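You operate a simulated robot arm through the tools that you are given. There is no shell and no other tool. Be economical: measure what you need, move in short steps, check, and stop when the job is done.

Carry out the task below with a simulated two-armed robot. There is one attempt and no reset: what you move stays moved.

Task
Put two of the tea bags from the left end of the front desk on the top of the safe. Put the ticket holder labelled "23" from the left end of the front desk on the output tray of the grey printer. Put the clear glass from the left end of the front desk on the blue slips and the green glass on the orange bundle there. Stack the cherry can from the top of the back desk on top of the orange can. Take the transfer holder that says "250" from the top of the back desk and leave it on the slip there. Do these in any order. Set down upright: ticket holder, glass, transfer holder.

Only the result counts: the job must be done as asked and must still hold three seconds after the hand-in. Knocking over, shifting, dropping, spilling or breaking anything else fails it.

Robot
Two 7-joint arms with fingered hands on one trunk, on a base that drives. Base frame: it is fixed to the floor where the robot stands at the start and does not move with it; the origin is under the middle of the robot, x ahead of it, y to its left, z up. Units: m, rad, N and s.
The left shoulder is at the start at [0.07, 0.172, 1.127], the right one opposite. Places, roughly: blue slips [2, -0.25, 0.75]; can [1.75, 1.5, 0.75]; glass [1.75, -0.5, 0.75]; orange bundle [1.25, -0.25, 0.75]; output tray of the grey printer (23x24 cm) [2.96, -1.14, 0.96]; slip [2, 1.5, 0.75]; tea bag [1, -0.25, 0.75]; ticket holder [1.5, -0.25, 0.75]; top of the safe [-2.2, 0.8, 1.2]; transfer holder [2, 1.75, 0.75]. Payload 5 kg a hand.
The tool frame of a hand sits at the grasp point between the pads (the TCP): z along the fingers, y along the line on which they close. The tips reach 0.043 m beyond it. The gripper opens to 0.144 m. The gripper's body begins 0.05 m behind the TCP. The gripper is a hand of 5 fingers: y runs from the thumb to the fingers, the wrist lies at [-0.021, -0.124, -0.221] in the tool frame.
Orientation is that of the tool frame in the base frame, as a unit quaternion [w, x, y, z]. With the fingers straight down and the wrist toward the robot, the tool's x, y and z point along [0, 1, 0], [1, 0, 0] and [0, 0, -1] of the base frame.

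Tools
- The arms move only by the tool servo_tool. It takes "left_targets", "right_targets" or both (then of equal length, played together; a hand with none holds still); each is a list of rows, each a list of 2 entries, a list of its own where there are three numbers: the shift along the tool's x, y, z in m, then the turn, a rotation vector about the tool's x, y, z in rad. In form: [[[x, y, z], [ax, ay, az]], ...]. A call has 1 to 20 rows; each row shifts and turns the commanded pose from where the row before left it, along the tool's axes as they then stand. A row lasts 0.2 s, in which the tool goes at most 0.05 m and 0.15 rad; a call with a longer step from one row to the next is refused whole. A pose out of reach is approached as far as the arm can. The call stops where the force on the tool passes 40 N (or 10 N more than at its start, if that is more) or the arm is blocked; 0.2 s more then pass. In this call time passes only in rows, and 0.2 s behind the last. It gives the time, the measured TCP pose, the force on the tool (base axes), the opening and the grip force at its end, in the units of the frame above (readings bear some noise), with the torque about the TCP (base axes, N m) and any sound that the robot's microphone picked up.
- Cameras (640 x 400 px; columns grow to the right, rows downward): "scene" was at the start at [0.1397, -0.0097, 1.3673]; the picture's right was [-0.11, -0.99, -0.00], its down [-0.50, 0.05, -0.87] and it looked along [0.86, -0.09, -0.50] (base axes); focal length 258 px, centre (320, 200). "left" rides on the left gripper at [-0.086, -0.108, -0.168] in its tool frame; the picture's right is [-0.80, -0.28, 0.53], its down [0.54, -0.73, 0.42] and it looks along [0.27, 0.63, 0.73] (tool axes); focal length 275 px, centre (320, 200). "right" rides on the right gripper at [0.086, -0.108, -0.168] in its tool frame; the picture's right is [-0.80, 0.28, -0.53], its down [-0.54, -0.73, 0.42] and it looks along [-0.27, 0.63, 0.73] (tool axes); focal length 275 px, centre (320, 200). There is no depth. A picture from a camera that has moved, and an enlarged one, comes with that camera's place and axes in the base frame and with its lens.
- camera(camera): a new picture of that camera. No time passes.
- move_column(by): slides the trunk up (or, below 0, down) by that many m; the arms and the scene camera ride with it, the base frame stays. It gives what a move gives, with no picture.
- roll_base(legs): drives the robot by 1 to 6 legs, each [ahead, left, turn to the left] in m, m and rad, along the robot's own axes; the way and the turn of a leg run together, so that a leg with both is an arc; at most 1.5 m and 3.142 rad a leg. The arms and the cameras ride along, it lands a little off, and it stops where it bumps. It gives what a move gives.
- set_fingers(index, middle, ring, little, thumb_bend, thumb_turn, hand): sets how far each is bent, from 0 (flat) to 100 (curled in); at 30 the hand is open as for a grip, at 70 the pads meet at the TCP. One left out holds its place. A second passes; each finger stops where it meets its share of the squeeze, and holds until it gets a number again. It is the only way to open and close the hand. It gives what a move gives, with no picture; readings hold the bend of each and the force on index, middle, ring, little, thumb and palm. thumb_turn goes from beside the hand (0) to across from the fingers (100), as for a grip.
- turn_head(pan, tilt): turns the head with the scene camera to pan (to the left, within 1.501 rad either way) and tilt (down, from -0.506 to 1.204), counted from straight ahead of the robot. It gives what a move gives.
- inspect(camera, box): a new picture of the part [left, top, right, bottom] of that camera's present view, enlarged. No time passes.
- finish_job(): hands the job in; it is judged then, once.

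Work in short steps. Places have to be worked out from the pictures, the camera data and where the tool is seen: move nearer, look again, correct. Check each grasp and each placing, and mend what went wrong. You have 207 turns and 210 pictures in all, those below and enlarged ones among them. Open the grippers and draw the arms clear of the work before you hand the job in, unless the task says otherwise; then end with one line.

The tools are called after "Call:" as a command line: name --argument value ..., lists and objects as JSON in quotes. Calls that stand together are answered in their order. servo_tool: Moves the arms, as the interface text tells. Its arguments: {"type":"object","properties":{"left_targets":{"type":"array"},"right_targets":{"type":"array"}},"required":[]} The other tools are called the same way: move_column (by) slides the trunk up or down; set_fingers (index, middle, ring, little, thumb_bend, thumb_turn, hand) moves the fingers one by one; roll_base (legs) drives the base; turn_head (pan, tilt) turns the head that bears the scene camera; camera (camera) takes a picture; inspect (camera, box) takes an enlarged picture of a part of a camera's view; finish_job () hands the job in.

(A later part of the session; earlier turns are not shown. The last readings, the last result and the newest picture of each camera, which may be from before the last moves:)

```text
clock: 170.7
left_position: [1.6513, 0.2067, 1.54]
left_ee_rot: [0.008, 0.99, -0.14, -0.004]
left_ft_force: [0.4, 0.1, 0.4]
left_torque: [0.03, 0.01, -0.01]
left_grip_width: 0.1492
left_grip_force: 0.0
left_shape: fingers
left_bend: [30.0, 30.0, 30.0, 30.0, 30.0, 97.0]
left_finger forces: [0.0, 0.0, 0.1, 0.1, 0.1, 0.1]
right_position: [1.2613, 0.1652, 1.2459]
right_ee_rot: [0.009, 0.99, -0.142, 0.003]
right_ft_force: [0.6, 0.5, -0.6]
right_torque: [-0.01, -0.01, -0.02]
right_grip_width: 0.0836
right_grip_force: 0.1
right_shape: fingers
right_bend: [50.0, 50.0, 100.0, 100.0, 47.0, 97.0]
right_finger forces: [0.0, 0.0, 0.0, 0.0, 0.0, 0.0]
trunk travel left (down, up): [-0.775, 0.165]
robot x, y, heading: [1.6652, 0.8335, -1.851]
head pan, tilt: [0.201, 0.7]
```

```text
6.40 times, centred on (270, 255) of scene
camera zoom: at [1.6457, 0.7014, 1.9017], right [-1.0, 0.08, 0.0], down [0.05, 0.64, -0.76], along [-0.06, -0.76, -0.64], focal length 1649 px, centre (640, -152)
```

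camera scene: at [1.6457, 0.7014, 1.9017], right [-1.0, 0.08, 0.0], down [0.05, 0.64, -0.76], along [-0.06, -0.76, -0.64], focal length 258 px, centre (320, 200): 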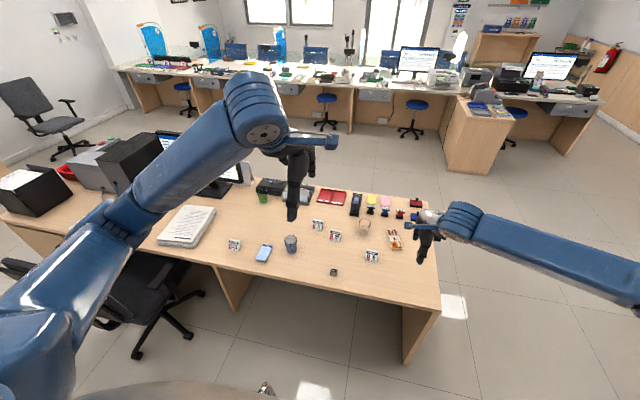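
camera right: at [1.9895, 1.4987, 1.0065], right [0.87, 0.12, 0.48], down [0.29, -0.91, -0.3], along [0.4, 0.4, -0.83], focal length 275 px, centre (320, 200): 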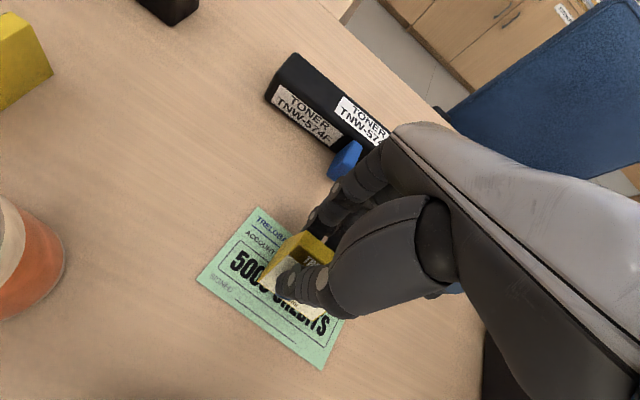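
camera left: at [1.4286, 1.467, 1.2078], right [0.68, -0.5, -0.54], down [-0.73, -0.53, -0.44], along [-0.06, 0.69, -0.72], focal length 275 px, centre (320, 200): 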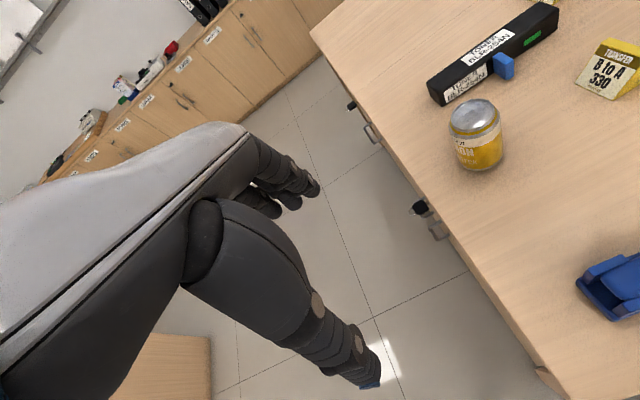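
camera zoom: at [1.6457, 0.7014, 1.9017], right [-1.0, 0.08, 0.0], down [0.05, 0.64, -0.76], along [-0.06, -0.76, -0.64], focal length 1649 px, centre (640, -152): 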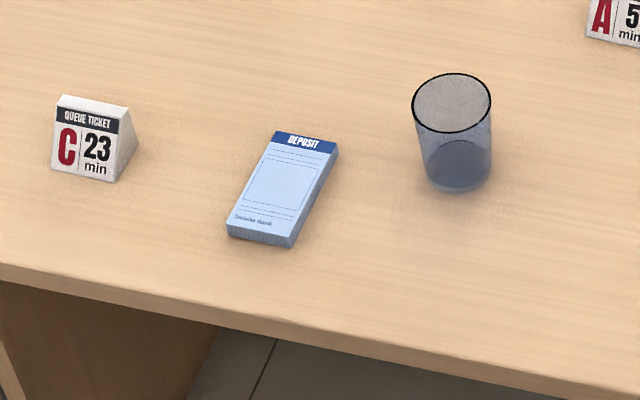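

C 23 is the target wedge; blue deposit pad ≈[1.883,-0.217], clear glass ≈[1.298,-0.334], green glass ≈[1.932,-0.679], bundle ≈[1.135,-0.255]. Move to take the clear glass with the left hand; lift the right hand relative to the left first.

Call:
servo_tool --right_targets '[[[0, 0, -0.042], [0, 0, 0]], [[0, 0, -0.042], [0, 0, 0]], [[0, 0, -0.042], [0, 0, 0]], [[0, 0, -0.042], [0, 0, 0]], [[0, 0, -0.042], [0, 0, 0]], [[0, 0, -0.042], [0, 0, 0]]]'

Call:
roll_base --legs '[[0.0, 0.0, 0.03], [0.38, -0.265, 0.0]]'

Call:
move_column --by -0.4

Call:
turn_head --pan 0.1 --tilt 0.8

Call:
camera --camera "scene"

Call:
camera --camera "left"

```text
clock: 172.1
left_position: [1.6515, 0.2068, 1.541]
left_ee_rot: [0.008, 0.99, -0.14, -0.003]
left_ft_force: [0.2, 0.5, 0.3]
left_torque: [-0.02, -0.02, -0.01]
left_grip_width: 0.1497
left_grip_force: 0.0
left_shape: fingers
left_bend: [30.0, 30.0, 30.0, 30.0, 30.0, 97.0]
left_finger forces: [0.0, 0.0, 0.0, 0.0, 0.0, 0.0]
right_position: [1.2613, 0.1712, 1.4983]
right_ee_rot: [0.009, 0.99, -0.142, 0.001]
right_ft_force: [0.5, 0.1, -0.7]
right_torque: [-0.03, 0.0, -0.01]
right_grip_width: 0.0838
right_grip_force: 0.1
right_shape: fingers
right_bend: [50.0, 50.0, 100.0, 100.0, 47.0, 97.0]
right_finger forces: [0.0, 0.1, 0.0, 0.1, 0.1, 0.0]
trunk travel left (down, up): [-0.775, 0.165]
robot x, y, heading: [1.6715, 0.8328, -1.862]
head pan, tilt: [0.201, 0.7]
```

```text
clock: 175.2
left_position: [1.3178, -0.0923, 1.5429]
left_ee_rot: [0.009, 0.992, -0.129, -0.004]
left_ft_force: [0.4, 1.2, 1.0]
left_torque: [-0.07, 0.03, 0.0]
left_grip_width: 0.1494
left_grip_force: 0.0
left_shape: fingers
left_bend: [30.0, 30.0, 30.0, 30.0, 30.0, 97.0]
left_finger forces: [0.0, 0.1, 0.0, 0.0, 0.1, 0.0]
right_position: [0.9268, -0.1396, 1.5008]
right_ee_rot: [0.01, 0.991, -0.13, 0.002]
right_ft_force: [0.7, -0.4, 0.5]
right_torque: [-0.02, 0.04, -0.03]
right_grip_width: 0.0837
right_grip_force: 0.1
right_shape: fingers
right_bend: [50.0, 50.0, 100.0, 100.0, 47.0, 97.0]
right_finger forces: [0.1, 0.1, 0.0, 0.0, 0.1, 0.1]
trunk travel left (down, up): [-0.775, 0.165]
robot x, y, heading: [1.3158, 0.5327, -1.833]
head pan, tilt: [0.201, 0.7]
```

```text
clock: 179.0
left_position: [1.3142, -0.0947, 1.1419]
left_ee_rot: [0.008, 0.992, -0.129, -0.003]
left_ft_force: [0.1, -1.0, 0.1]
left_torque: [0.0, -0.01, -0.04]
left_grip_width: 0.1493
left_grip_force: 0.2
left_shape: fingers
left_bend: [30.0, 30.0, 30.0, 30.0, 30.0, 97.0]
left_finger forces: [0.0, 0.0, 0.0, 0.0, 0.0, 0.0]
right_position: [0.9246, -0.1413, 1.0985]
right_ee_rot: [0.009, 0.991, -0.131, 0.002]
right_ft_force: [0.2, -0.9, -0.7]
right_torque: [0.0, -0.02, 0.01]
right_grip_width: 0.0836
right_grip_force: 0.0
right_shape: fingers
right_bend: [50.0, 50.0, 100.0, 100.0, 47.0, 97.0]
right_finger forces: [0.1, 0.0, 0.1, 0.0, 0.0, 0.0]
trunk travel left (down, up): [-0.375, 0.565]
robot x, y, heading: [1.315, 0.5331, -1.83]
head pan, tilt: [0.201, 0.7]
```

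```text
clock: 179.7
left_position: [1.3147, -0.0959, 1.141]
left_ee_rot: [0.008, 0.992, -0.129, -0.005]
left_ft_force: [-0.9, -0.5, -0.6]
left_torque: [0.02, -0.03, 0.01]
left_grip_width: 0.1495
left_grip_force: 0.0
left_shape: fingers
left_bend: [30.0, 30.0, 30.0, 30.0, 30.0, 97.0]
left_finger forces: [0.1, 0.2, 0.0, 0.1, 0.0, 0.1]
right_position: [0.9239, -0.1414, 1.0978]
right_ee_rot: [0.009, 0.991, -0.131, 0.002]
right_ft_force: [0.9, 0.4, -0.1]
right_torque: [0.0, -0.01, -0.02]
right_grip_width: 0.0835
right_grip_force: 0.2
right_shape: fingers
right_bend: [50.0, 50.0, 100.0, 100.0, 47.0, 97.0]
right_finger forces: [0.1, 0.0, 0.0, 0.1, 0.0, 0.0]
trunk travel left (down, up): [-0.375, 0.565]
robot x, y, heading: [1.3176, 0.5342, -1.831]
head pan, tilt: [0.099, 0.799]
```

```text
103 pictures are left
camera scene: at [1.2907, 0.4053, 1.4935], right [-0.99, 0.16, 0.0], down [0.11, 0.71, -0.7], along [-0.11, -0.69, -0.72], focal length 258 px, centre (320, 200)
```

scene: 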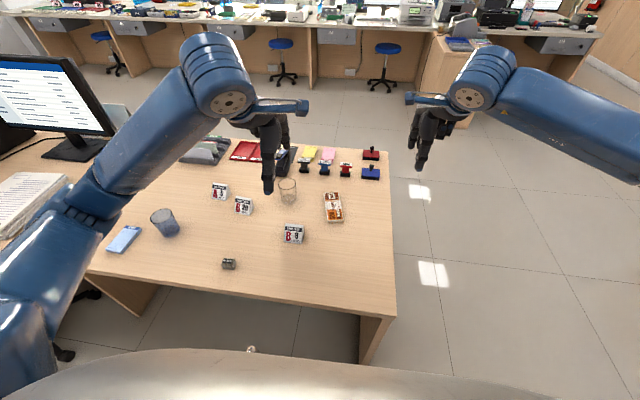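

```text
102 pictures are left
camera left: at [1.2614, 0.0347, 1.3079], right [-0.7, 0.47, -0.54], down [0.71, 0.56, -0.44], along [0.09, -0.69, -0.72], focal length 275 px, centre (320, 200)
```

left: 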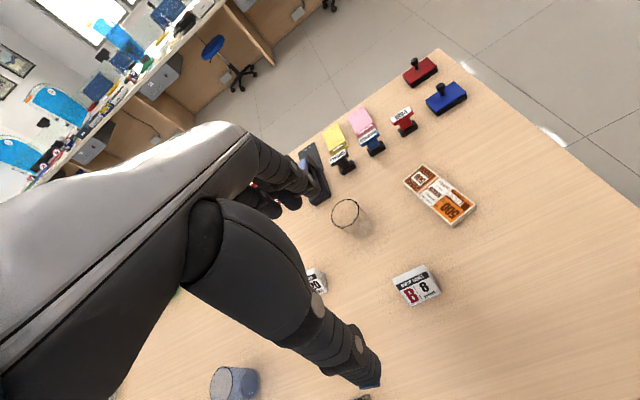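

Clear glass rim ≈[1.299,-0.334]. Bring the left hand above it.

Call:
servo_tool --left_targets '[[[0.0092, 0.0469, 0], [0, 0, 0]], [[0.0092, 0.0469, 0], [0, 0, 0]], [[0.0092, 0.0469, 0], [0, 0, 0]], [[0.0092, 0.0469, 0], [0, 0, 0]], [[0.0092, 0.0469, 0], [0, 0, 0]], [[0, 0, 0.045], [0, 0, 0]], [[0, 0, 0.045], [0, 0, 0]], [[0, 0, 0.045], [0, 0, 0]], [[0, 0, 0.045], [0, 0, 0]]]'

Call:
set_fingers --hand "left" --index 40 --middle 40 --ring 40 --little 40 --thumb_bend 40

Call:
camera --camera "left"

Call:
inspect --camera "scene" --box '[200, 110, 400, 260]'

```text
clock: 181.7
left_position: [1.2967, -0.3352, 0.9661]
left_ee_rot: [0.01, 0.992, -0.129, -0.004]
left_ft_force: [0.3, -0.2, 0.2]
left_torque: [0.01, -0.02, 0.0]
left_grip_width: 0.1495
left_grip_force: 0.1
left_shape: fingers
left_bend: [30.0, 30.0, 30.0, 30.0, 30.0, 97.0]
left_finger forces: [0.0, 0.0, 0.1, 0.0, 0.0, 0.0]
right_position: [0.9257, -0.1417, 1.0992]
right_ee_rot: [0.009, 0.991, -0.131, 0.002]
right_ft_force: [-0.1, 0.2, 0.5]
right_torque: [0.0, 0.0, -0.02]
right_grip_width: 0.0835
right_grip_force: 0.1
right_shape: fingers
right_bend: [50.0, 50.0, 100.0, 100.0, 47.0, 97.0]
right_finger forces: [0.0, 0.0, 0.0, 0.1, 0.0, 0.0]
trunk travel left (down, up): [-0.375, 0.565]
robot x, y, heading: [1.3187, 0.5333, -1.83]
head pan, tilt: [0.099, 0.799]
```

```text
clock: 182.7
left_position: [1.2964, -0.3351, 0.9655]
left_ee_rot: [0.008, 0.992, -0.129, -0.004]
left_ft_force: [-0.2, 0.1, -0.3]
left_torque: [-0.02, 0.0, -0.02]
left_grip_width: 0.115
left_grip_force: 0.0
left_shape: fingers
left_bend: [40.0, 40.0, 40.0, 40.0, 40.0, 97.0]
left_finger forces: [0.1, 0.1, 0.0, 0.0, 0.0, 0.0]
right_position: [0.9252, -0.1419, 1.0999]
right_ee_rot: [0.008, 0.991, -0.13, 0.002]
right_ft_force: [-0.6, 0.5, -0.3]
right_torque: [-0.01, -0.01, -0.01]
right_grip_width: 0.0839
right_grip_force: 0.1
right_shape: fingers
right_bend: [50.0, 50.0, 100.0, 100.0, 47.0, 97.0]
right_finger forces: [0.1, 0.0, 0.1, 0.1, 0.0, 0.1]
trunk travel left (down, up): [-0.375, 0.565]
robot x, y, heading: [1.318, 0.5334, -1.829]
head pan, tilt: [0.099, 0.799]
```

```text
101 pictures are left
camera left: at [1.243, -0.2057, 1.1326], right [-0.7, 0.47, -0.54], down [0.71, 0.56, -0.44], along [0.09, -0.69, -0.72], focal length 275 px, centre (320, 200)
```

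left: 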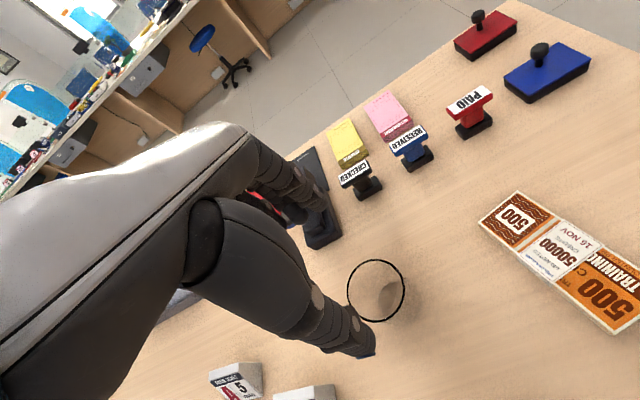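

```text
2.67 times, centred on (300, 185) of scene
camera zoom: at [1.2906, 0.4051, 1.4935], right [-0.99, 0.16, 0.0], down [0.12, 0.71, -0.7], along [-0.11, -0.69, -0.72], focal length 687 px, centre (373, 240)
```

zoom: 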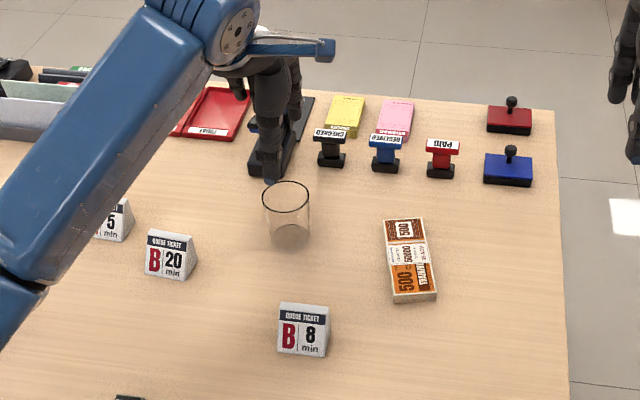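

Adjust back 4 mm and descend around the glass.

Call:
servo_tool --left_targets '[[[0.0005, -0.0043, 0.03], [0, 0, 0]], [[0, 0, 0.04], [0, 0, 0]], [[0, 0, 0.04], [0, 0, 0]], [[0, 0, 0.03], [0, 0, 0]], [[0, 0, 0.018], [0, 0, 0]]]'

Call:
inspect --camera "left" --box '[220, 130, 460, 390]'

Call:
inspect --camera "scene" --box '[240, 130, 340, 230]'

```text
clock: 183.9
left_position: [1.2975, -0.3342, 0.8079]
left_ee_rot: [0.008, 0.992, -0.128, -0.003]
left_ft_force: [0.2, -0.2, -0.4]
left_torque: [-0.03, -0.02, -0.02]
left_grip_width: 0.115
left_grip_force: 0.1
left_shape: fingers
left_bend: [40.0, 40.0, 40.0, 40.0, 40.0, 97.0]
left_finger forces: [0.1, 0.0, 0.1, 0.0, 0.0, 0.0]
right_position: [0.9241, -0.1411, 1.0989]
right_ee_rot: [0.009, 0.991, -0.13, 0.002]
right_ft_force: [-0.2, -0.1, 0.0]
right_torque: [0.03, 0.01, 0.01]
right_grip_width: 0.0834
right_grip_force: 0.1
right_shape: fingers
right_bend: [50.0, 50.0, 100.0, 100.0, 47.0, 97.0]
right_finger forces: [0.1, 0.1, 0.0, 0.0, 0.0, 0.1]
trunk travel left (down, up): [-0.375, 0.565]
robot x, y, heading: [1.3217, 0.5366, -1.826]
head pan, tilt: [0.099, 0.799]
```

```text
1.54 times, centred on (340, 260) of left
camera zoom: at [1.2437, -0.2048, 0.9745], right [-0.7, 0.47, -0.54], down [0.71, 0.56, -0.44], along [0.09, -0.69, -0.72], focal length 424 px, centre (289, 108)
```

zoom: 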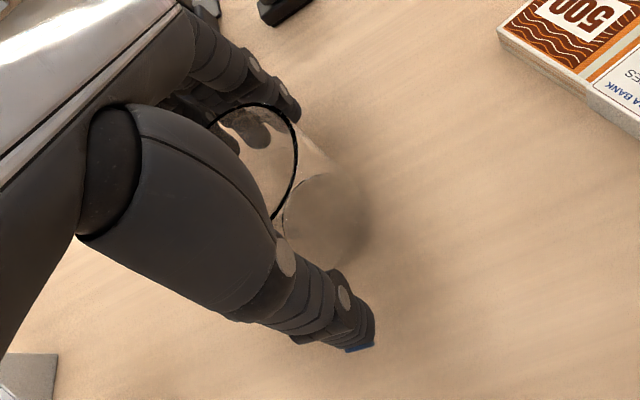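

```text
4.00 times, centred on (290, 180) of scene
camera zoom: at [1.2905, 0.405, 1.4935], right [-0.99, 0.16, 0.0], down [0.12, 0.71, -0.7], along [-0.11, -0.69, -0.72], focal length 1031 px, centre (440, 280)
```

zoom: 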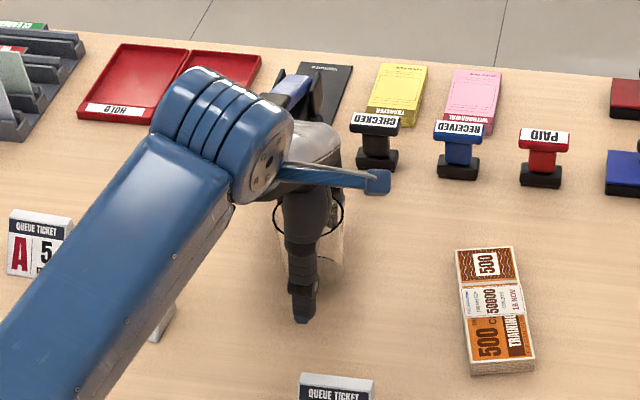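

Glass is between thumb and fingers. Close gently.

Call:
set_fingers --hand "left" --index 62 --middle 62 --ring 64 --little 64 --thumb_bend 62

Call:
inspect --camera "left" --box '[220, 130, 460, 390]'

```text
clock: 184.9
left_position: [1.2986, -0.3342, 0.8081]
left_ee_rot: [0.009, 0.992, -0.129, -0.004]
left_ft_force: [-0.1, -0.2, -1.0]
left_torque: [-0.09, 0.0, -0.01]
left_grip_width: 0.0582
left_grip_force: 10.2
left_shape: fingers
left_bend: [56.0, 59.0, 64.0, 64.0, 56.0, 97.0]
left_finger forces: [5.4, 4.5, 0.0, 0.0, 10.2, 0.1]
right_position: [0.9248, -0.1415, 1.0981]
right_ee_rot: [0.009, 0.991, -0.13, 0.003]
right_ft_force: [0.2, 0.6, 0.0]
right_torque: [-0.03, -0.01, 0.0]
right_grip_width: 0.0836
right_grip_force: 0.0
right_shape: fingers
right_bend: [50.0, 50.0, 100.0, 100.0, 47.0, 97.0]
right_finger forces: [0.1, 0.0, 0.1, 0.1, 0.1, 0.0]
trunk travel left (down, up): [-0.375, 0.565]
robot x, y, heading: [1.3196, 0.533, -1.832]
head pan, tilt: [0.099, 0.799]
```

```text
1.54 times, centred on (340, 260) of left
camera zoom: at [1.2438, -0.2046, 0.9747], right [-0.7, 0.47, -0.54], down [0.71, 0.56, -0.44], along [0.09, -0.69, -0.72], focal length 424 px, centre (289, 108)
```

zoom: 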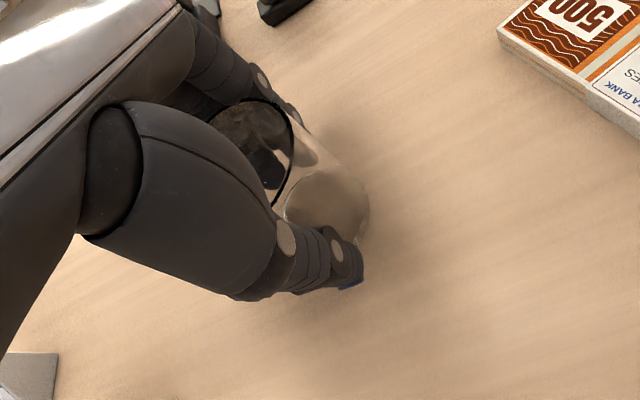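

Held with 10 N. Lift, retract 0.24, then drive left 0.53 toward the blue slips.

Call:
servo_tool --left_targets '[[[0, 0, -0.03], [0, 0, 0]], [[0, 0, -0.045], [0, 0, 0]], [[0, 0, -0.045], [0, 0, 0]], [[0, 0, -0.045], [0, 0, 0]], [[0, -0.04, 0], [0, 0, 0]], [[0, -0.04, 0], [0, 0, 0]], [[0, -0.04, 0], [0, 0, 0]], [[0, -0.04, 0], [0, 0, 0]], [[0, -0.04, 0], [0, 0, 0]], [[0, -0.04, 0], [0, 0, 0]]]'

Call:
roll_base --legs '[[0.0, 0.53, 0.0]]'

Call:
turn_head --pan 0.3 --tilt 0.95

Call:
camera --camera "scene"

Call:
camera --camera "left"

```text
clock: 187.1
left_position: [1.3628, -0.0974, 0.969]
left_ee_rot: [0.008, 0.992, -0.129, -0.003]
left_ft_force: [0.0, -0.6, -1.4]
left_torque: [-0.02, -0.02, 0.03]
left_grip_width: 0.0576
left_grip_force: 10.1
left_shape: fingers
left_bend: [57.0, 59.0, 64.0, 64.0, 56.0, 97.0]
left_finger forces: [5.5, 4.4, 0.0, 0.0, 10.0, 0.0]
right_position: [0.926, -0.1386, 1.1004]
right_ee_rot: [0.01, 0.991, -0.131, 0.003]
right_ft_force: [-1.1, 0.6, -0.2]
right_torque: [-0.04, 0.01, -0.01]
right_grip_width: 0.0835
right_grip_force: 0.0
right_shape: fingers
right_bend: [50.0, 50.0, 100.0, 100.0, 47.0, 97.0]
right_finger forces: [0.1, 0.0, 0.1, 0.0, 0.1, 0.0]
trunk travel left (down, up): [-0.375, 0.565]
robot x, y, heading: [1.3188, 0.5318, -1.828]
head pan, tilt: [0.099, 0.799]
```

```text
clock: 190.2
left_position: [1.8741, -0.2344, 0.967]
left_ee_rot: [0.008, 0.992, -0.127, -0.004]
left_ft_force: [-0.1, 0.4, -2.0]
left_torque: [-0.02, 0.02, 0.02]
left_grip_width: 0.058
left_grip_force: 9.8
left_shape: fingers
left_bend: [57.0, 59.0, 64.0, 64.0, 56.0, 97.0]
left_finger forces: [5.5, 4.3, 0.1, 0.0, 10.0, 0.0]
right_position: [1.4366, -0.2768, 1.0985]
right_ee_rot: [0.009, 0.992, -0.129, 0.002]
right_ft_force: [0.2, 0.7, 0.4]
right_torque: [0.0, 0.01, 0.0]
right_grip_width: 0.0836
right_grip_force: 0.0
right_shape: fingers
right_bend: [50.0, 50.0, 100.0, 100.0, 47.0, 97.0]
right_finger forces: [0.0, 0.0, 0.0, 0.0, 0.0, 0.0]
trunk travel left (down, up): [-0.375, 0.565]
robot x, y, heading: [1.8291, 0.3976, -1.829]
head pan, tilt: [0.099, 0.799]
```

```text
clock: 190.9
left_position: [1.8725, -0.2345, 0.9678]
left_ee_rot: [0.008, 0.992, -0.127, -0.004]
left_ft_force: [0.5, -1.3, -2.0]
left_torque: [-0.01, -0.04, -0.03]
left_grip_width: 0.0577
left_grip_force: 10.3
left_shape: fingers
left_bend: [57.0, 59.0, 64.0, 64.0, 56.0, 97.0]
left_finger forces: [5.5, 4.3, 0.1, 0.0, 10.0, 0.0]
right_position: [1.4369, -0.2771, 1.0984]
right_ee_rot: [0.01, 0.992, -0.129, 0.003]
right_ft_force: [0.1, 0.0, -1.0]
right_torque: [0.01, 0.01, 0.02]
right_grip_width: 0.0839
right_grip_force: 0.1
right_shape: fingers
right_bend: [50.0, 50.0, 100.0, 100.0, 47.0, 97.0]
right_finger forces: [0.0, 0.0, 0.0, 0.1, 0.0, 0.0]
trunk travel left (down, up): [-0.375, 0.565]
robot x, y, heading: [1.825, 0.4021, -1.826]
head pan, tilt: [0.3, 0.949]
```

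```text
96 pictures are left
camera scene: at [1.8165, 0.2773, 1.482], right [-1.0, -0.04, 0.0], down [-0.04, 0.81, -0.58], along [0.03, -0.58, -0.81], focal length 258 px, centre (320, 200)
```

scene: 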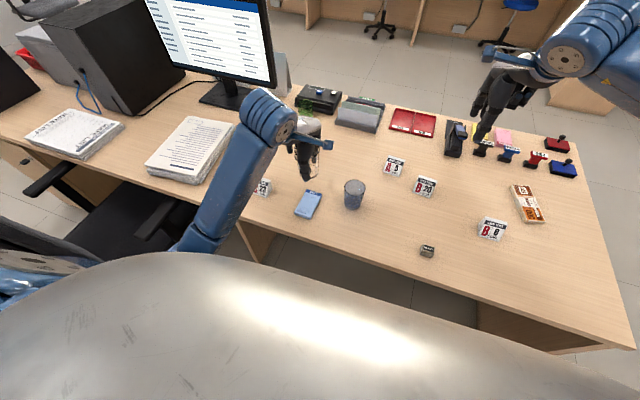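

```text
95 pictures are left
camera left: at [1.8193, -0.1054, 1.1346], right [-0.7, 0.47, -0.54], down [0.7, 0.56, -0.44], along [0.09, -0.69, -0.72], focal length 275 px, centre (320, 200)
```

left: 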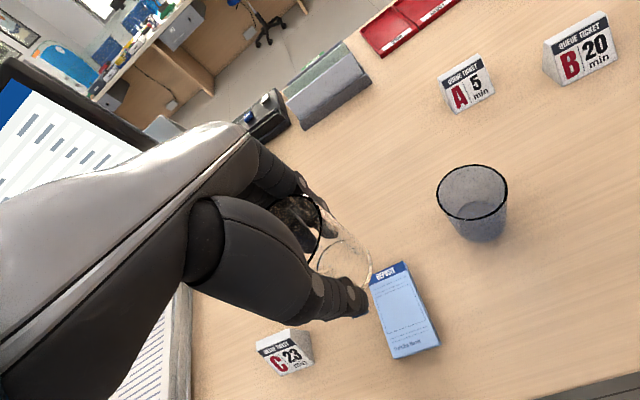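

Blue pad centre ≈[1.879,-0.215]. Zoom to judge the held glass relative to it.

Call:
inspect --camera "scene" --box '[240, 110, 400, 230]'

Call:
inspect --camera "left" --box '[260, 180, 460, 380]'

```text
3.33 times, centred on (320, 170) of scene
camera zoom: at [1.8165, 0.2773, 1.482], right [-1.0, -0.04, 0.0], down [-0.04, 0.81, -0.58], along [0.03, -0.58, -0.81], focal length 859 px, centre (320, 300)
```

zoom: 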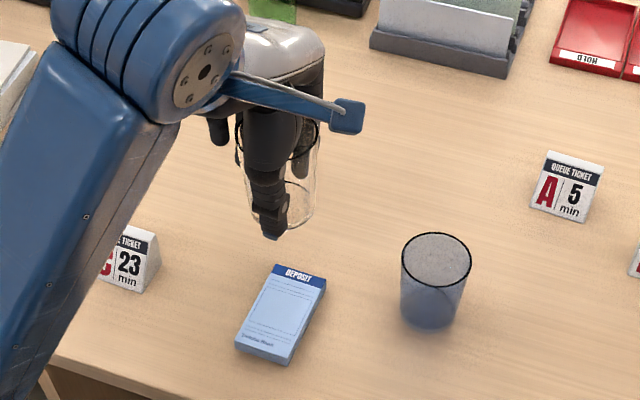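

```text
2.00 times, centred on (360, 280) of left
camera zoom: at [1.8193, -0.1054, 1.1346], right [-0.7, 0.47, -0.54], down [0.7, 0.56, -0.44], along [0.09, -0.69, -0.72], focal length 551 px, centre (240, 40)
```

zoom: 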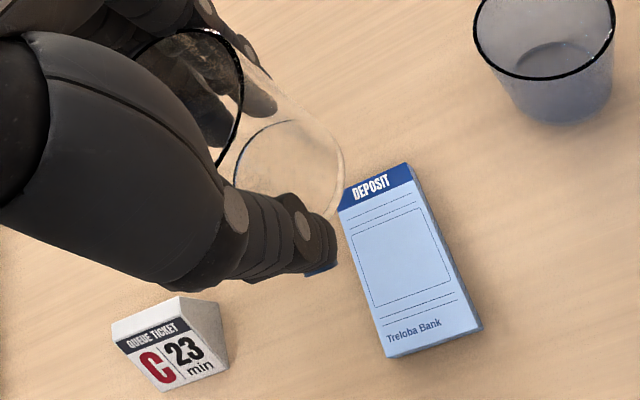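

Shift back 15 mm, 3 mm left, and lower 12 cm.

Call:
servo_tool --left_targets '[[[0.0034, -0.0149, 0.01], [0, 0, 0]], [[0, 0, 0.04], [0, 0, 0]], [[0, 0, 0.04], [0, 0, 0]], [[0, 0, 0.03], [0, 0, 0]]]'

Call:
inspect --camera "scene" --box '[240, 110, 400, 230]'

Call:
inspect --camera "left" --box '[260, 180, 460, 380]'

```text
clock: 191.9
left_position: [1.8796, -0.222, 0.8476]
left_ee_rot: [0.008, 0.992, -0.127, -0.003]
left_ft_force: [0.4, 0.0, -1.7]
left_torque: [-0.01, 0.0, 0.03]
left_grip_width: 0.0576
left_grip_force: 10.3
left_shape: fingers
left_bend: [57.0, 59.0, 64.0, 64.0, 56.0, 97.0]
left_finger forces: [5.3, 4.3, 0.1, 0.0, 9.9, 0.1]
right_position: [1.4372, -0.2769, 1.0992]
right_ee_rot: [0.009, 0.992, -0.129, 0.002]
right_ft_force: [0.0, 0.4, -0.3]
right_torque: [-0.01, 0.0, -0.02]
right_grip_width: 0.0836
right_grip_force: 0.0
right_shape: fingers
right_bend: [50.0, 50.0, 100.0, 100.0, 47.0, 97.0]
right_finger forces: [0.1, 0.1, 0.0, 0.1, 0.1, 0.1]
trunk travel left (down, up): [-0.375, 0.565]
robot x, y, heading: [1.8301, 0.4021, -1.832]
head pan, tilt: [0.3, 0.949]
```

```text
3.33 times, centred on (320, 170) of scene
camera zoom: at [1.8166, 0.2775, 1.482], right [-1.0, -0.04, 0.0], down [-0.04, 0.81, -0.58], along [0.03, -0.58, -0.81], focal length 859 px, centre (320, 300)
```

zoom: 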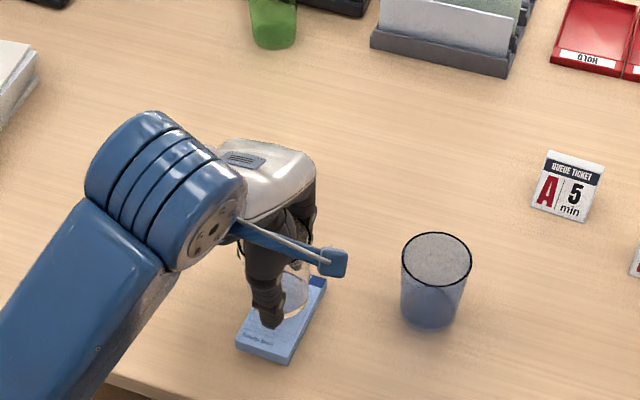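

```text
2.00 times, centred on (360, 280) of left
camera zoom: at [1.8259, -0.0933, 1.0145], right [-0.7, 0.47, -0.54], down [0.7, 0.56, -0.44], along [0.1, -0.69, -0.72], focal length 551 px, centre (240, 40)
```

zoom: 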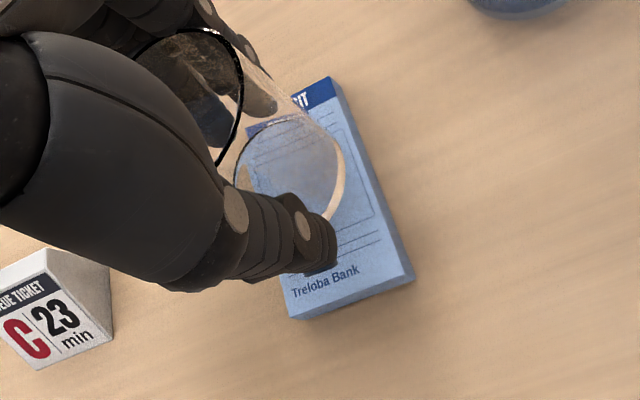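

Centred on the pad. Lower remaining ~2.3 cm.

Call:
servo_tool --left_targets '[[[0.001, -0.002, 0.01], [0, 0, 0]], [[0, 0, 0.006], [0, 0, 0]], [[0, 0, 0.002], [0, 0, 0]], [[0, 0, 0.002], [0, 0, 0]]]'

```text
clock: 192.9
left_position: [1.882, -0.2219, 0.8277]
left_ee_rot: [0.009, 0.992, -0.128, -0.004]
left_ft_force: [-0.1, 0.0, -1.9]
left_torque: [-0.02, -0.02, 0.01]
left_grip_width: 0.0576
left_grip_force: 10.2
left_shape: fingers
left_bend: [57.0, 59.0, 64.0, 64.0, 56.0, 97.0]
left_finger forces: [5.3, 4.3, 0.0, 0.0, 9.6, 0.1]
right_position: [1.4374, -0.2765, 1.0991]
right_ee_rot: [0.009, 0.992, -0.129, 0.002]
right_ft_force: [0.7, -0.5, 0.4]
right_torque: [0.0, -0.02, 0.01]
right_grip_width: 0.0836
right_grip_force: 0.1
right_shape: fingers
right_bend: [50.0, 50.0, 100.0, 100.0, 47.0, 97.0]
right_finger forces: [0.0, 0.0, 0.0, 0.0, 0.1, 0.1]
trunk travel left (down, up): [-0.375, 0.565]
robot x, y, heading: [1.8287, 0.4013, -1.824]
head pan, tilt: [0.3, 0.949]
```

Still free; continue in 2 mm steps.

Call:
servo_tool --left_targets '[[[0, 0, 0.002], [0, 0, 0]], [[0, 0, 0.0015], [0, 0, 0]], [[0, 0, 0.0015], [0, 0, 0]]]'

Call:
inspect --camera "left" --box '[260, 180, 460, 380]'

```text
clock: 193.7
left_position: [1.8813, -0.2209, 0.8233]
left_ee_rot: [0.009, 0.992, -0.127, -0.004]
left_ft_force: [-0.7, 1.3, 2.8]
left_torque: [-0.07, 0.01, 0.02]
left_grip_width: 0.0577
left_grip_force: 10.8
left_shape: fingers
left_bend: [57.0, 59.0, 64.0, 64.0, 56.0, 97.0]
left_finger forces: [5.6, 4.5, 0.1, 0.0, 10.2, 0.1]
right_position: [1.4373, -0.2761, 1.0988]
right_ee_rot: [0.01, 0.992, -0.129, 0.002]
right_ft_force: [0.3, -0.2, 0.9]
right_torque: [0.01, 0.01, -0.06]
right_grip_width: 0.0836
right_grip_force: 0.0
right_shape: fingers
right_bend: [50.0, 50.0, 100.0, 100.0, 47.0, 97.0]
right_finger forces: [0.0, 0.0, 0.0, 0.0, 0.0, 0.0]
trunk travel left (down, up): [-0.375, 0.565]
robot x, y, heading: [1.8247, 0.4006, -1.827]
head pan, tilt: [0.3, 0.949]
```

```text
2.00 times, centred on (360, 280) of left
camera zoom: at [1.8267, -0.0923, 0.9903], right [-0.7, 0.47, -0.54], down [0.7, 0.56, -0.44], along [0.09, -0.69, -0.72], focal length 551 px, centre (240, 40)
```

zoom: 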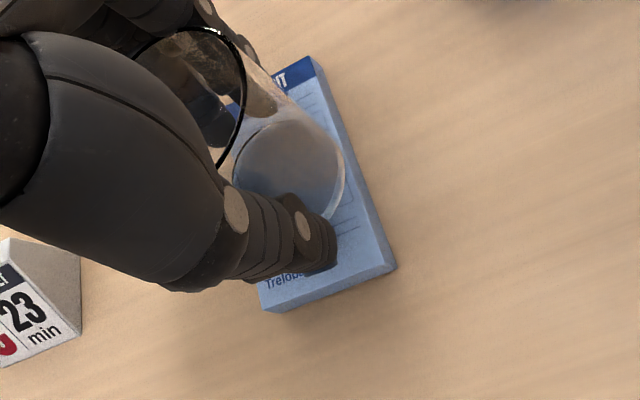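

On the pad. Open evenly in two steps.

Call:
set_fingers --hand "left" --index 54 --middle 56 --ring 56 --little 56 --thumb_bend 54

Call:
set_fingers --hand "left" --index 45 --middle 46 --ring 46 --little 46 --thumb_bend 44

Call:
inspect --camera "left" --box '[260, 180, 460, 380]'

```text
clock: 194.7
left_position: [1.8807, -0.2216, 0.8228]
left_ee_rot: [0.008, 0.992, -0.128, -0.003]
left_ft_force: [-0.8, 0.6, -0.4]
left_torque: [-0.02, 0.0, -0.04]
left_grip_width: 0.0643
left_grip_force: 0.3
left_shape: fingers
left_bend: [54.0, 56.0, 56.0, 56.0, 54.0, 97.0]
left_finger forces: [0.0, 0.0, 0.0, 0.1, 0.3, 0.0]
right_position: [1.4366, -0.2778, 1.0991]
right_ee_rot: [0.009, 0.992, -0.129, 0.002]
right_ft_force: [0.5, -0.4, -0.4]
right_torque: [0.01, -0.03, 0.01]
right_grip_width: 0.0838
right_grip_force: 0.0
right_shape: fingers
right_bend: [50.0, 50.0, 100.0, 100.0, 47.0, 97.0]
right_finger forces: [0.0, 0.1, 0.1, 0.0, 0.0, 0.0]
trunk travel left (down, up): [-0.375, 0.565]
robot x, y, heading: [1.8237, 0.4006, -1.824]
head pan, tilt: [0.3, 0.949]
```

```text
clock: 195.7
left_position: [1.8794, -0.2224, 0.8216]
left_ee_rot: [0.009, 0.992, -0.127, -0.003]
left_ft_force: [0.0, -1.0, 0.4]
left_torque: [0.03, -0.03, 0.0]
left_grip_width: 0.098
left_grip_force: 0.0
left_shape: fingers
left_bend: [45.0, 46.0, 46.0, 46.0, 44.0, 97.0]
left_finger forces: [0.0, 0.0, 0.1, 0.0, 0.0, 0.1]
right_position: [1.4372, -0.2769, 1.0981]
right_ee_rot: [0.009, 0.992, -0.129, 0.002]
right_ft_force: [0.0, 0.2, 0.1]
right_torque: [0.02, 0.01, -0.02]
right_grip_width: 0.0836
right_grip_force: 0.1
right_shape: fingers
right_bend: [50.0, 50.0, 100.0, 100.0, 47.0, 97.0]
right_finger forces: [0.0, 0.0, 0.0, 0.0, 0.0, 0.0]
trunk travel left (down, up): [-0.375, 0.565]
robot x, y, heading: [1.8271, 0.399, -1.824]
head pan, tilt: [0.3, 0.949]
```

```text
2.00 times, centred on (360, 280) of left
camera zoom: at [1.8268, -0.0925, 0.9897], right [-0.7, 0.47, -0.54], down [0.7, 0.56, -0.44], along [0.09, -0.69, -0.72], focal length 551 px, centre (240, 40)
```

zoom: 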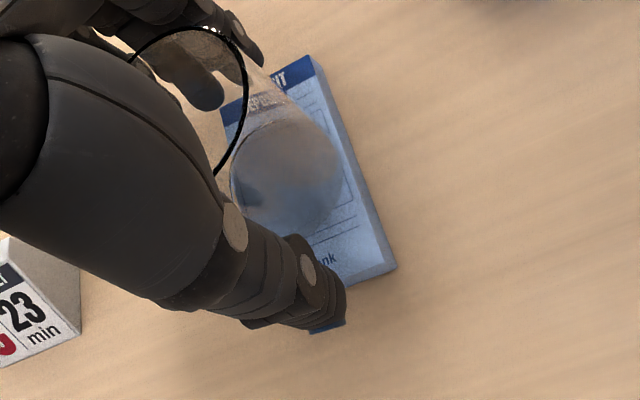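

Glass stands free on the pad. Lift straight up and view.

Call:
servo_tool --left_targets '[[[0, 0, -0.03], [0, 0, 0]], [[0, 0, -0.045], [0, 0, 0]], [[0, 0, -0.045], [0, 0, 0]], [[0, 0, -0.045], [0, 0, 0]], [[0, 0, -0.045], [0, 0, 0]], [[0, 0, -0.045], [0, 0, 0]]]'

Call:
camera --camera "scene"

Call:
inspect --camera "scene" --box '[240, 80, 400, 240]'

```text
clock: 197.1
left_position: [1.8843, -0.2162, 1.0767]
left_ee_rot: [0.007, 0.992, -0.127, -0.004]
left_ft_force: [0.3, 0.6, 0.1]
left_torque: [-0.04, 0.02, 0.0]
left_grip_width: 0.0984
left_grip_force: 0.1
left_shape: fingers
left_bend: [45.0, 46.0, 46.0, 46.0, 44.0, 98.0]
left_finger forces: [0.0, 0.0, 0.0, 0.0, 0.0, 0.0]
right_position: [1.4379, -0.2753, 1.0984]
right_ee_rot: [0.01, 0.992, -0.129, 0.002]
right_ft_force: [0.3, -0.6, 0.6]
right_torque: [-0.02, 0.04, -0.01]
right_grip_width: 0.0835
right_grip_force: 0.0
right_shape: fingers
right_bend: [50.0, 50.0, 100.0, 100.0, 47.0, 97.0]
right_finger forces: [0.0, 0.0, 0.0, 0.0, 0.0, 0.0]
trunk travel left (down, up): [-0.375, 0.565]
robot x, y, heading: [1.8273, 0.3967, -1.829]
head pan, tilt: [0.3, 0.949]
```

```text
88 pictures are left
camera scene: at [1.8176, 0.2781, 1.4818], right [-1.0, -0.04, 0.0], down [-0.04, 0.81, -0.58], along [0.02, -0.58, -0.81], focal length 258 px, centre (320, 200)
```

scene: 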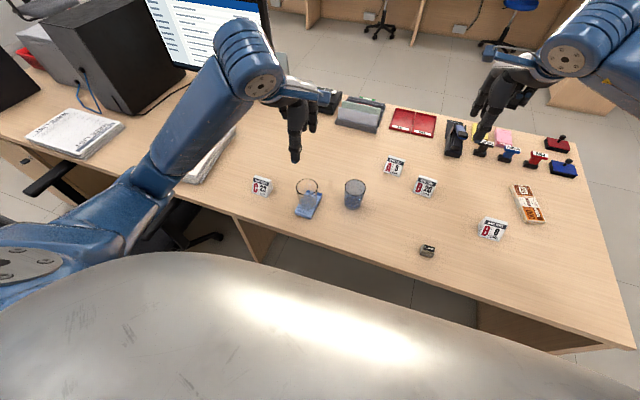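

```text
2.50 times, centred on (320, 160) of scene
camera zoom: at [1.8176, 0.2781, 1.4818], right [-1.0, -0.04, 0.0], down [-0.04, 0.81, -0.58], along [0.02, -0.58, -0.81], focal length 644 px, centre (320, 300)
```

zoom: 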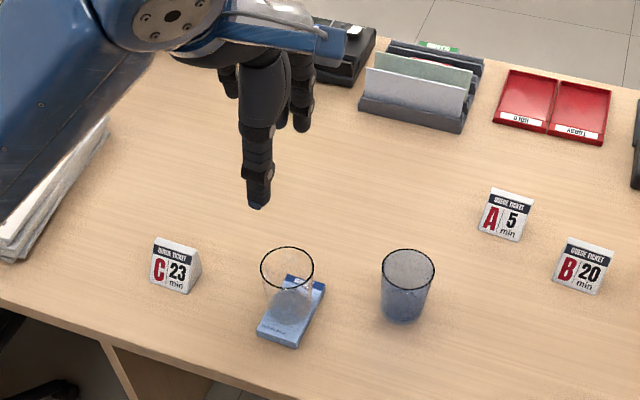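

Clear glass is on the blue slips. Now the green glass: move left 0.17 and ahead 0.1.

Call:
roll_base --legs '[[0.0, 0.17, 0.0], [0.1, 0.0, 0.0]]'

Call:
turn_head --pan 0.2 --tilt 0.75

Call:
camera --camera "scene"

Call:
camera --camera "left"

```text
clock: 199.3
left_position: [2.024, -0.3569, 1.0751]
left_ee_rot: [0.008, 0.992, -0.127, -0.003]
left_ft_force: [0.2, -1.1, 0.2]
left_torque: [0.0, -0.01, -0.05]
left_grip_width: 0.0981
left_grip_force: 0.1
left_shape: fingers
left_bend: [45.0, 46.0, 46.0, 46.0, 44.0, 98.0]
left_finger forces: [0.0, 0.0, 0.1, 0.1, 0.0, 0.0]
right_position: [1.5773, -0.4173, 1.0992]
right_ee_rot: [0.009, 0.992, -0.128, 0.002]
right_ft_force: [0.8, -0.2, 1.3]
right_torque: [0.03, 0.04, -0.04]
right_grip_width: 0.0835
right_grip_force: 0.0
right_shape: fingers
right_bend: [50.0, 50.0, 100.0, 100.0, 47.0, 97.0]
right_finger forces: [0.0, 0.0, 0.0, 0.0, 0.0, 0.1]
trunk travel left (down, up): [-0.375, 0.565]
robot x, y, heading: [1.9629, 0.2589, -1.826]
head pan, tilt: [0.3, 0.949]
```

```text
clock: 200.0
left_position: [2.0225, -0.3567, 1.0764]
left_ee_rot: [0.007, 0.992, -0.127, -0.003]
left_ft_force: [-0.1, 0.1, 0.3]
left_torque: [-0.01, 0.0, 0.01]
left_grip_width: 0.0981
left_grip_force: 0.0
left_shape: fingers
left_bend: [45.0, 46.0, 46.0, 46.0, 44.0, 98.0]
left_finger forces: [0.0, 0.0, 0.0, 0.1, 0.1, 0.0]
right_position: [1.5763, -0.4172, 1.0982]
right_ee_rot: [0.009, 0.992, -0.128, 0.002]
right_ft_force: [0.4, 0.1, -0.3]
right_torque: [-0.01, 0.0, -0.01]
right_grip_width: 0.0835
right_grip_force: 0.1
right_shape: fingers
right_bend: [50.0, 50.0, 100.0, 100.0, 47.0, 97.0]
right_finger forces: [0.1, 0.1, 0.0, 0.0, 0.1, 0.0]
trunk travel left (down, up): [-0.375, 0.565]
robot x, y, heading: [1.9696, 0.2596, -1.827]
head pan, tilt: [0.201, 0.75]
```

```text
86 pictures are left
camera scene: at [1.9485, 0.1274, 1.4973], right [-1.0, 0.06, 0.0], down [0.04, 0.68, -0.73], along [-0.04, -0.73, -0.68], focal length 258 px, centre (320, 200)
```

scene: 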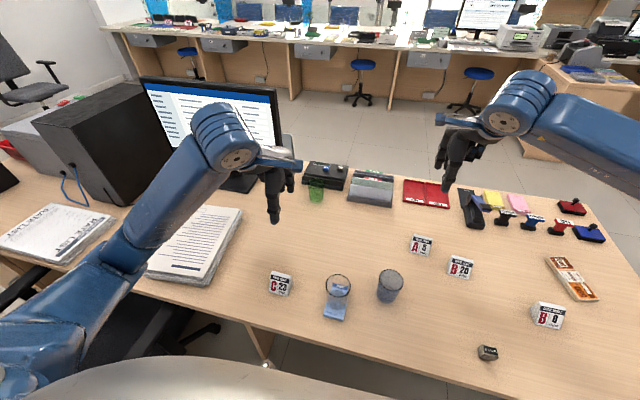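

```text
85 pictures are left
camera left: at [1.9683, -0.2282, 1.2433], right [-0.7, 0.47, -0.54], down [0.7, 0.56, -0.44], along [0.09, -0.68, -0.72], focal length 275 px, centre (320, 200)
```

left: 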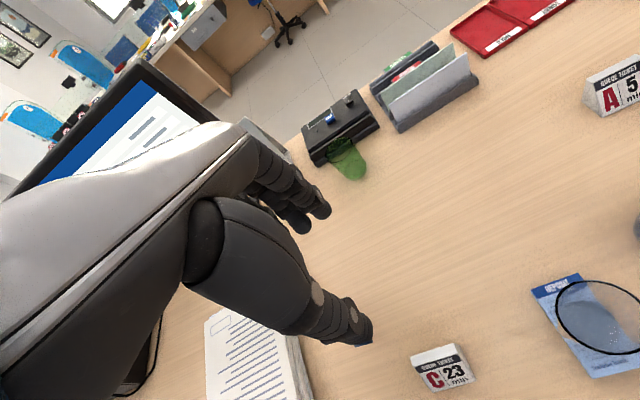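

Call:
inspect --camera "scene" --box '[270, 140, 400, 230]'

Call:
inspect --camera "left" --box '[250, 70, 500, 230]'

```text
4.44 times, centred on (335, 185) of scene
camera zoom: at [1.9485, 0.1274, 1.4973], right [-1.0, 0.06, 0.0], down [0.04, 0.68, -0.73], along [-0.04, -0.73, -0.68], focal length 1145 px, centre (253, 267)
```

zoom: 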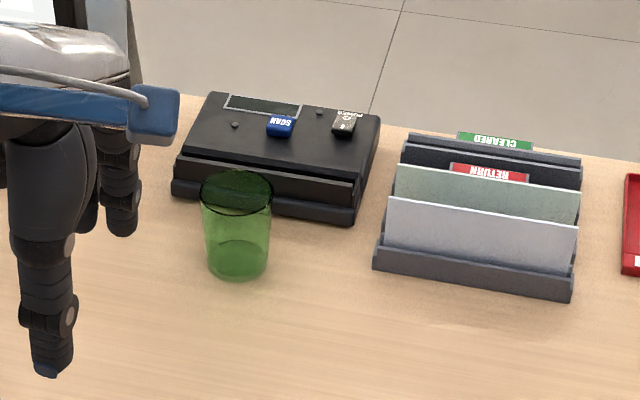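

```text
2.50 times, centred on (375, 150) of left
camera zoom: at [1.9683, -0.2282, 1.2433], right [-0.7, 0.47, -0.54], down [0.7, 0.56, -0.44], along [0.09, -0.68, -0.72], focal length 688 px, centre (182, 325)
```

zoom: 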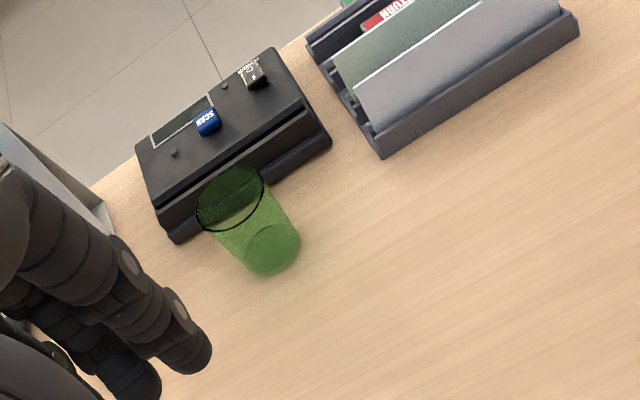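

Green glass ≈[1.9175,-0.680]. Extend the left hand above it at the present height.

Call:
servo_tool --left_targets '[[[-0.0031, 0.0485, 0], [0, 0, 0]], [[-0.0031, 0.0485, 0], [0, 0, 0]], [[-0.0031, 0.0485, 0], [0, 0, 0]], [[-0.0031, 0.0485, 0], [0, 0, 0]], [[-0.0031, 0.0485, 0], [0, 0, 0]], [[-0.0031, 0.0485, 0], [0, 0, 0]], [[-0.0031, 0.0485, 0], [0, 0, 0]]]'

Call:
camera --camera "left"

Call:
camera --camera "scene"

```text
clock: 201.6
left_position: [1.9163, -0.6812, 1.0805]
left_ee_rot: [0.008, 0.992, -0.127, -0.003]
left_ft_force: [0.7, -0.6, -1.2]
left_torque: [0.04, 0.01, -0.02]
left_grip_width: 0.0985
left_grip_force: 0.0
left_shape: fingers
left_bend: [45.0, 46.0, 46.0, 46.0, 44.0, 98.0]
left_finger forces: [0.0, 0.1, 0.1, 0.0, 0.0, 0.0]
right_position: [1.5767, -0.4166, 1.0978]
right_ee_rot: [0.009, 0.992, -0.129, 0.002]
right_ft_force: [-0.7, -0.5, -0.7]
right_torque: [0.02, 0.0, -0.01]
right_grip_width: 0.0834
right_grip_force: 0.1
right_shape: fingers
right_bend: [50.0, 50.0, 100.0, 100.0, 47.0, 97.0]
right_finger forces: [0.0, 0.1, 0.1, 0.1, 0.1, 0.0]
trunk travel left (down, up): [-0.375, 0.565]
robot x, y, heading: [1.9667, 0.2571, -1.829]
head pan, tilt: [0.201, 0.75]
```

```text
82 pictures are left
camera left: at [1.8609, -0.553, 1.2481], right [-0.7, 0.47, -0.54], down [0.7, 0.56, -0.44], along [0.1, -0.68, -0.72], focal length 275 px, centre (320, 200)
```

left: 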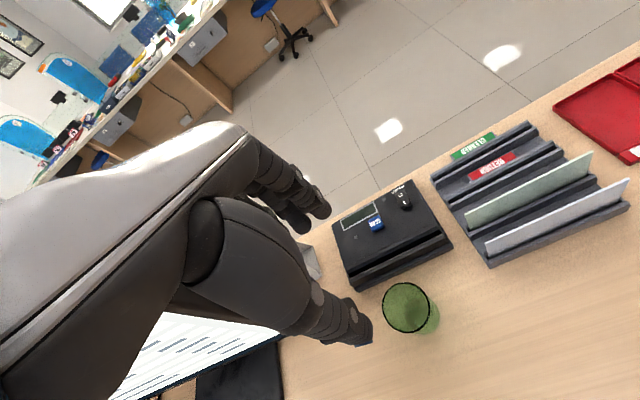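

```text
81 pictures are left
camera scene: at [1.9471, 0.1266, 1.4972], right [-1.0, 0.06, 0.0], down [0.04, 0.68, -0.73], along [-0.04, -0.73, -0.68], focal length 258 px, centre (320, 200)
```

scene: 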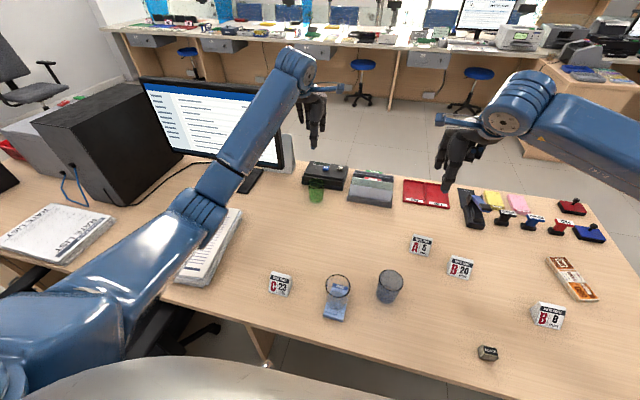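

Directly above the glass and clear of the monitor. Lower the trunk 0.15 and re-check.

Call:
move_column --by -0.15

Call:
camera --camera "left"

Call:
inspect --camera "scene" --box '[220, 70, 400, 220]'

```text
clock: 203.4
left_position: [1.9169, -0.681, 0.9328]
left_ee_rot: [0.009, 0.992, -0.127, -0.004]
left_ft_force: [0.2, 1.1, 0.4]
left_torque: [-0.01, 0.0, -0.02]
left_grip_width: 0.0983
left_grip_force: 0.0
left_shape: fingers
left_bend: [45.0, 46.0, 46.0, 46.0, 44.0, 98.0]
left_finger forces: [0.0, 0.0, 0.1, 0.0, 0.1, 0.0]
right_position: [1.5779, -0.416, 0.9484]
right_ee_rot: [0.011, 0.992, -0.129, 0.002]
right_ft_force: [-0.1, 0.0, -0.1]
right_torque: [-0.04, -0.02, 0.01]
right_grip_width: 0.0839
right_grip_force: 0.0
right_shape: fingers
right_bend: [50.0, 50.0, 100.0, 100.0, 47.0, 97.0]
right_finger forces: [0.1, 0.0, 0.0, 0.1, 0.0, 0.0]
trunk travel left (down, up): [-0.225, 0.715]
robot x, y, heading: [1.9683, 0.2591, -1.829]
head pan, tilt: [0.201, 0.75]
```

```text
80 pictures are left
camera left: at [1.8626, -0.5511, 1.0997], right [-0.7, 0.47, -0.54], down [0.7, 0.56, -0.44], along [0.09, -0.69, -0.72], focal length 275 px, centre (320, 200)
```

left: 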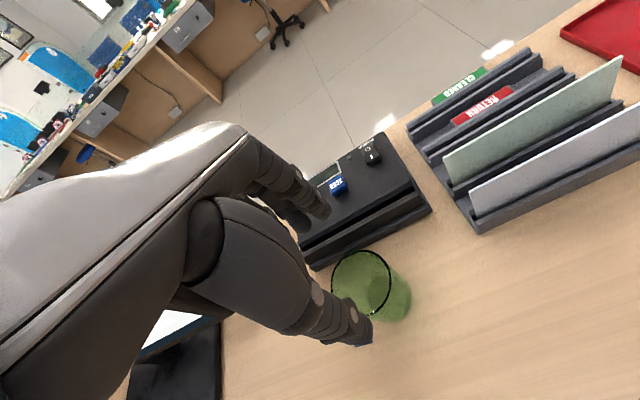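

```text
2.67 times, centred on (310, 145) of scene
camera zoom: at [1.9489, 0.1285, 1.3476], right [-1.0, 0.06, 0.0], down [0.04, 0.68, -0.73], along [-0.04, -0.73, -0.68], focal length 687 px, centre (347, 347)
```

zoom: 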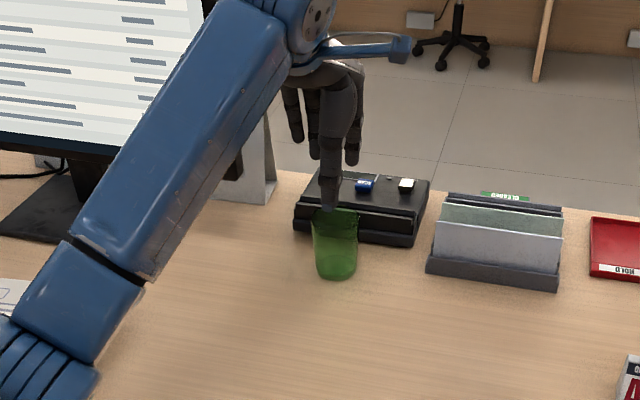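

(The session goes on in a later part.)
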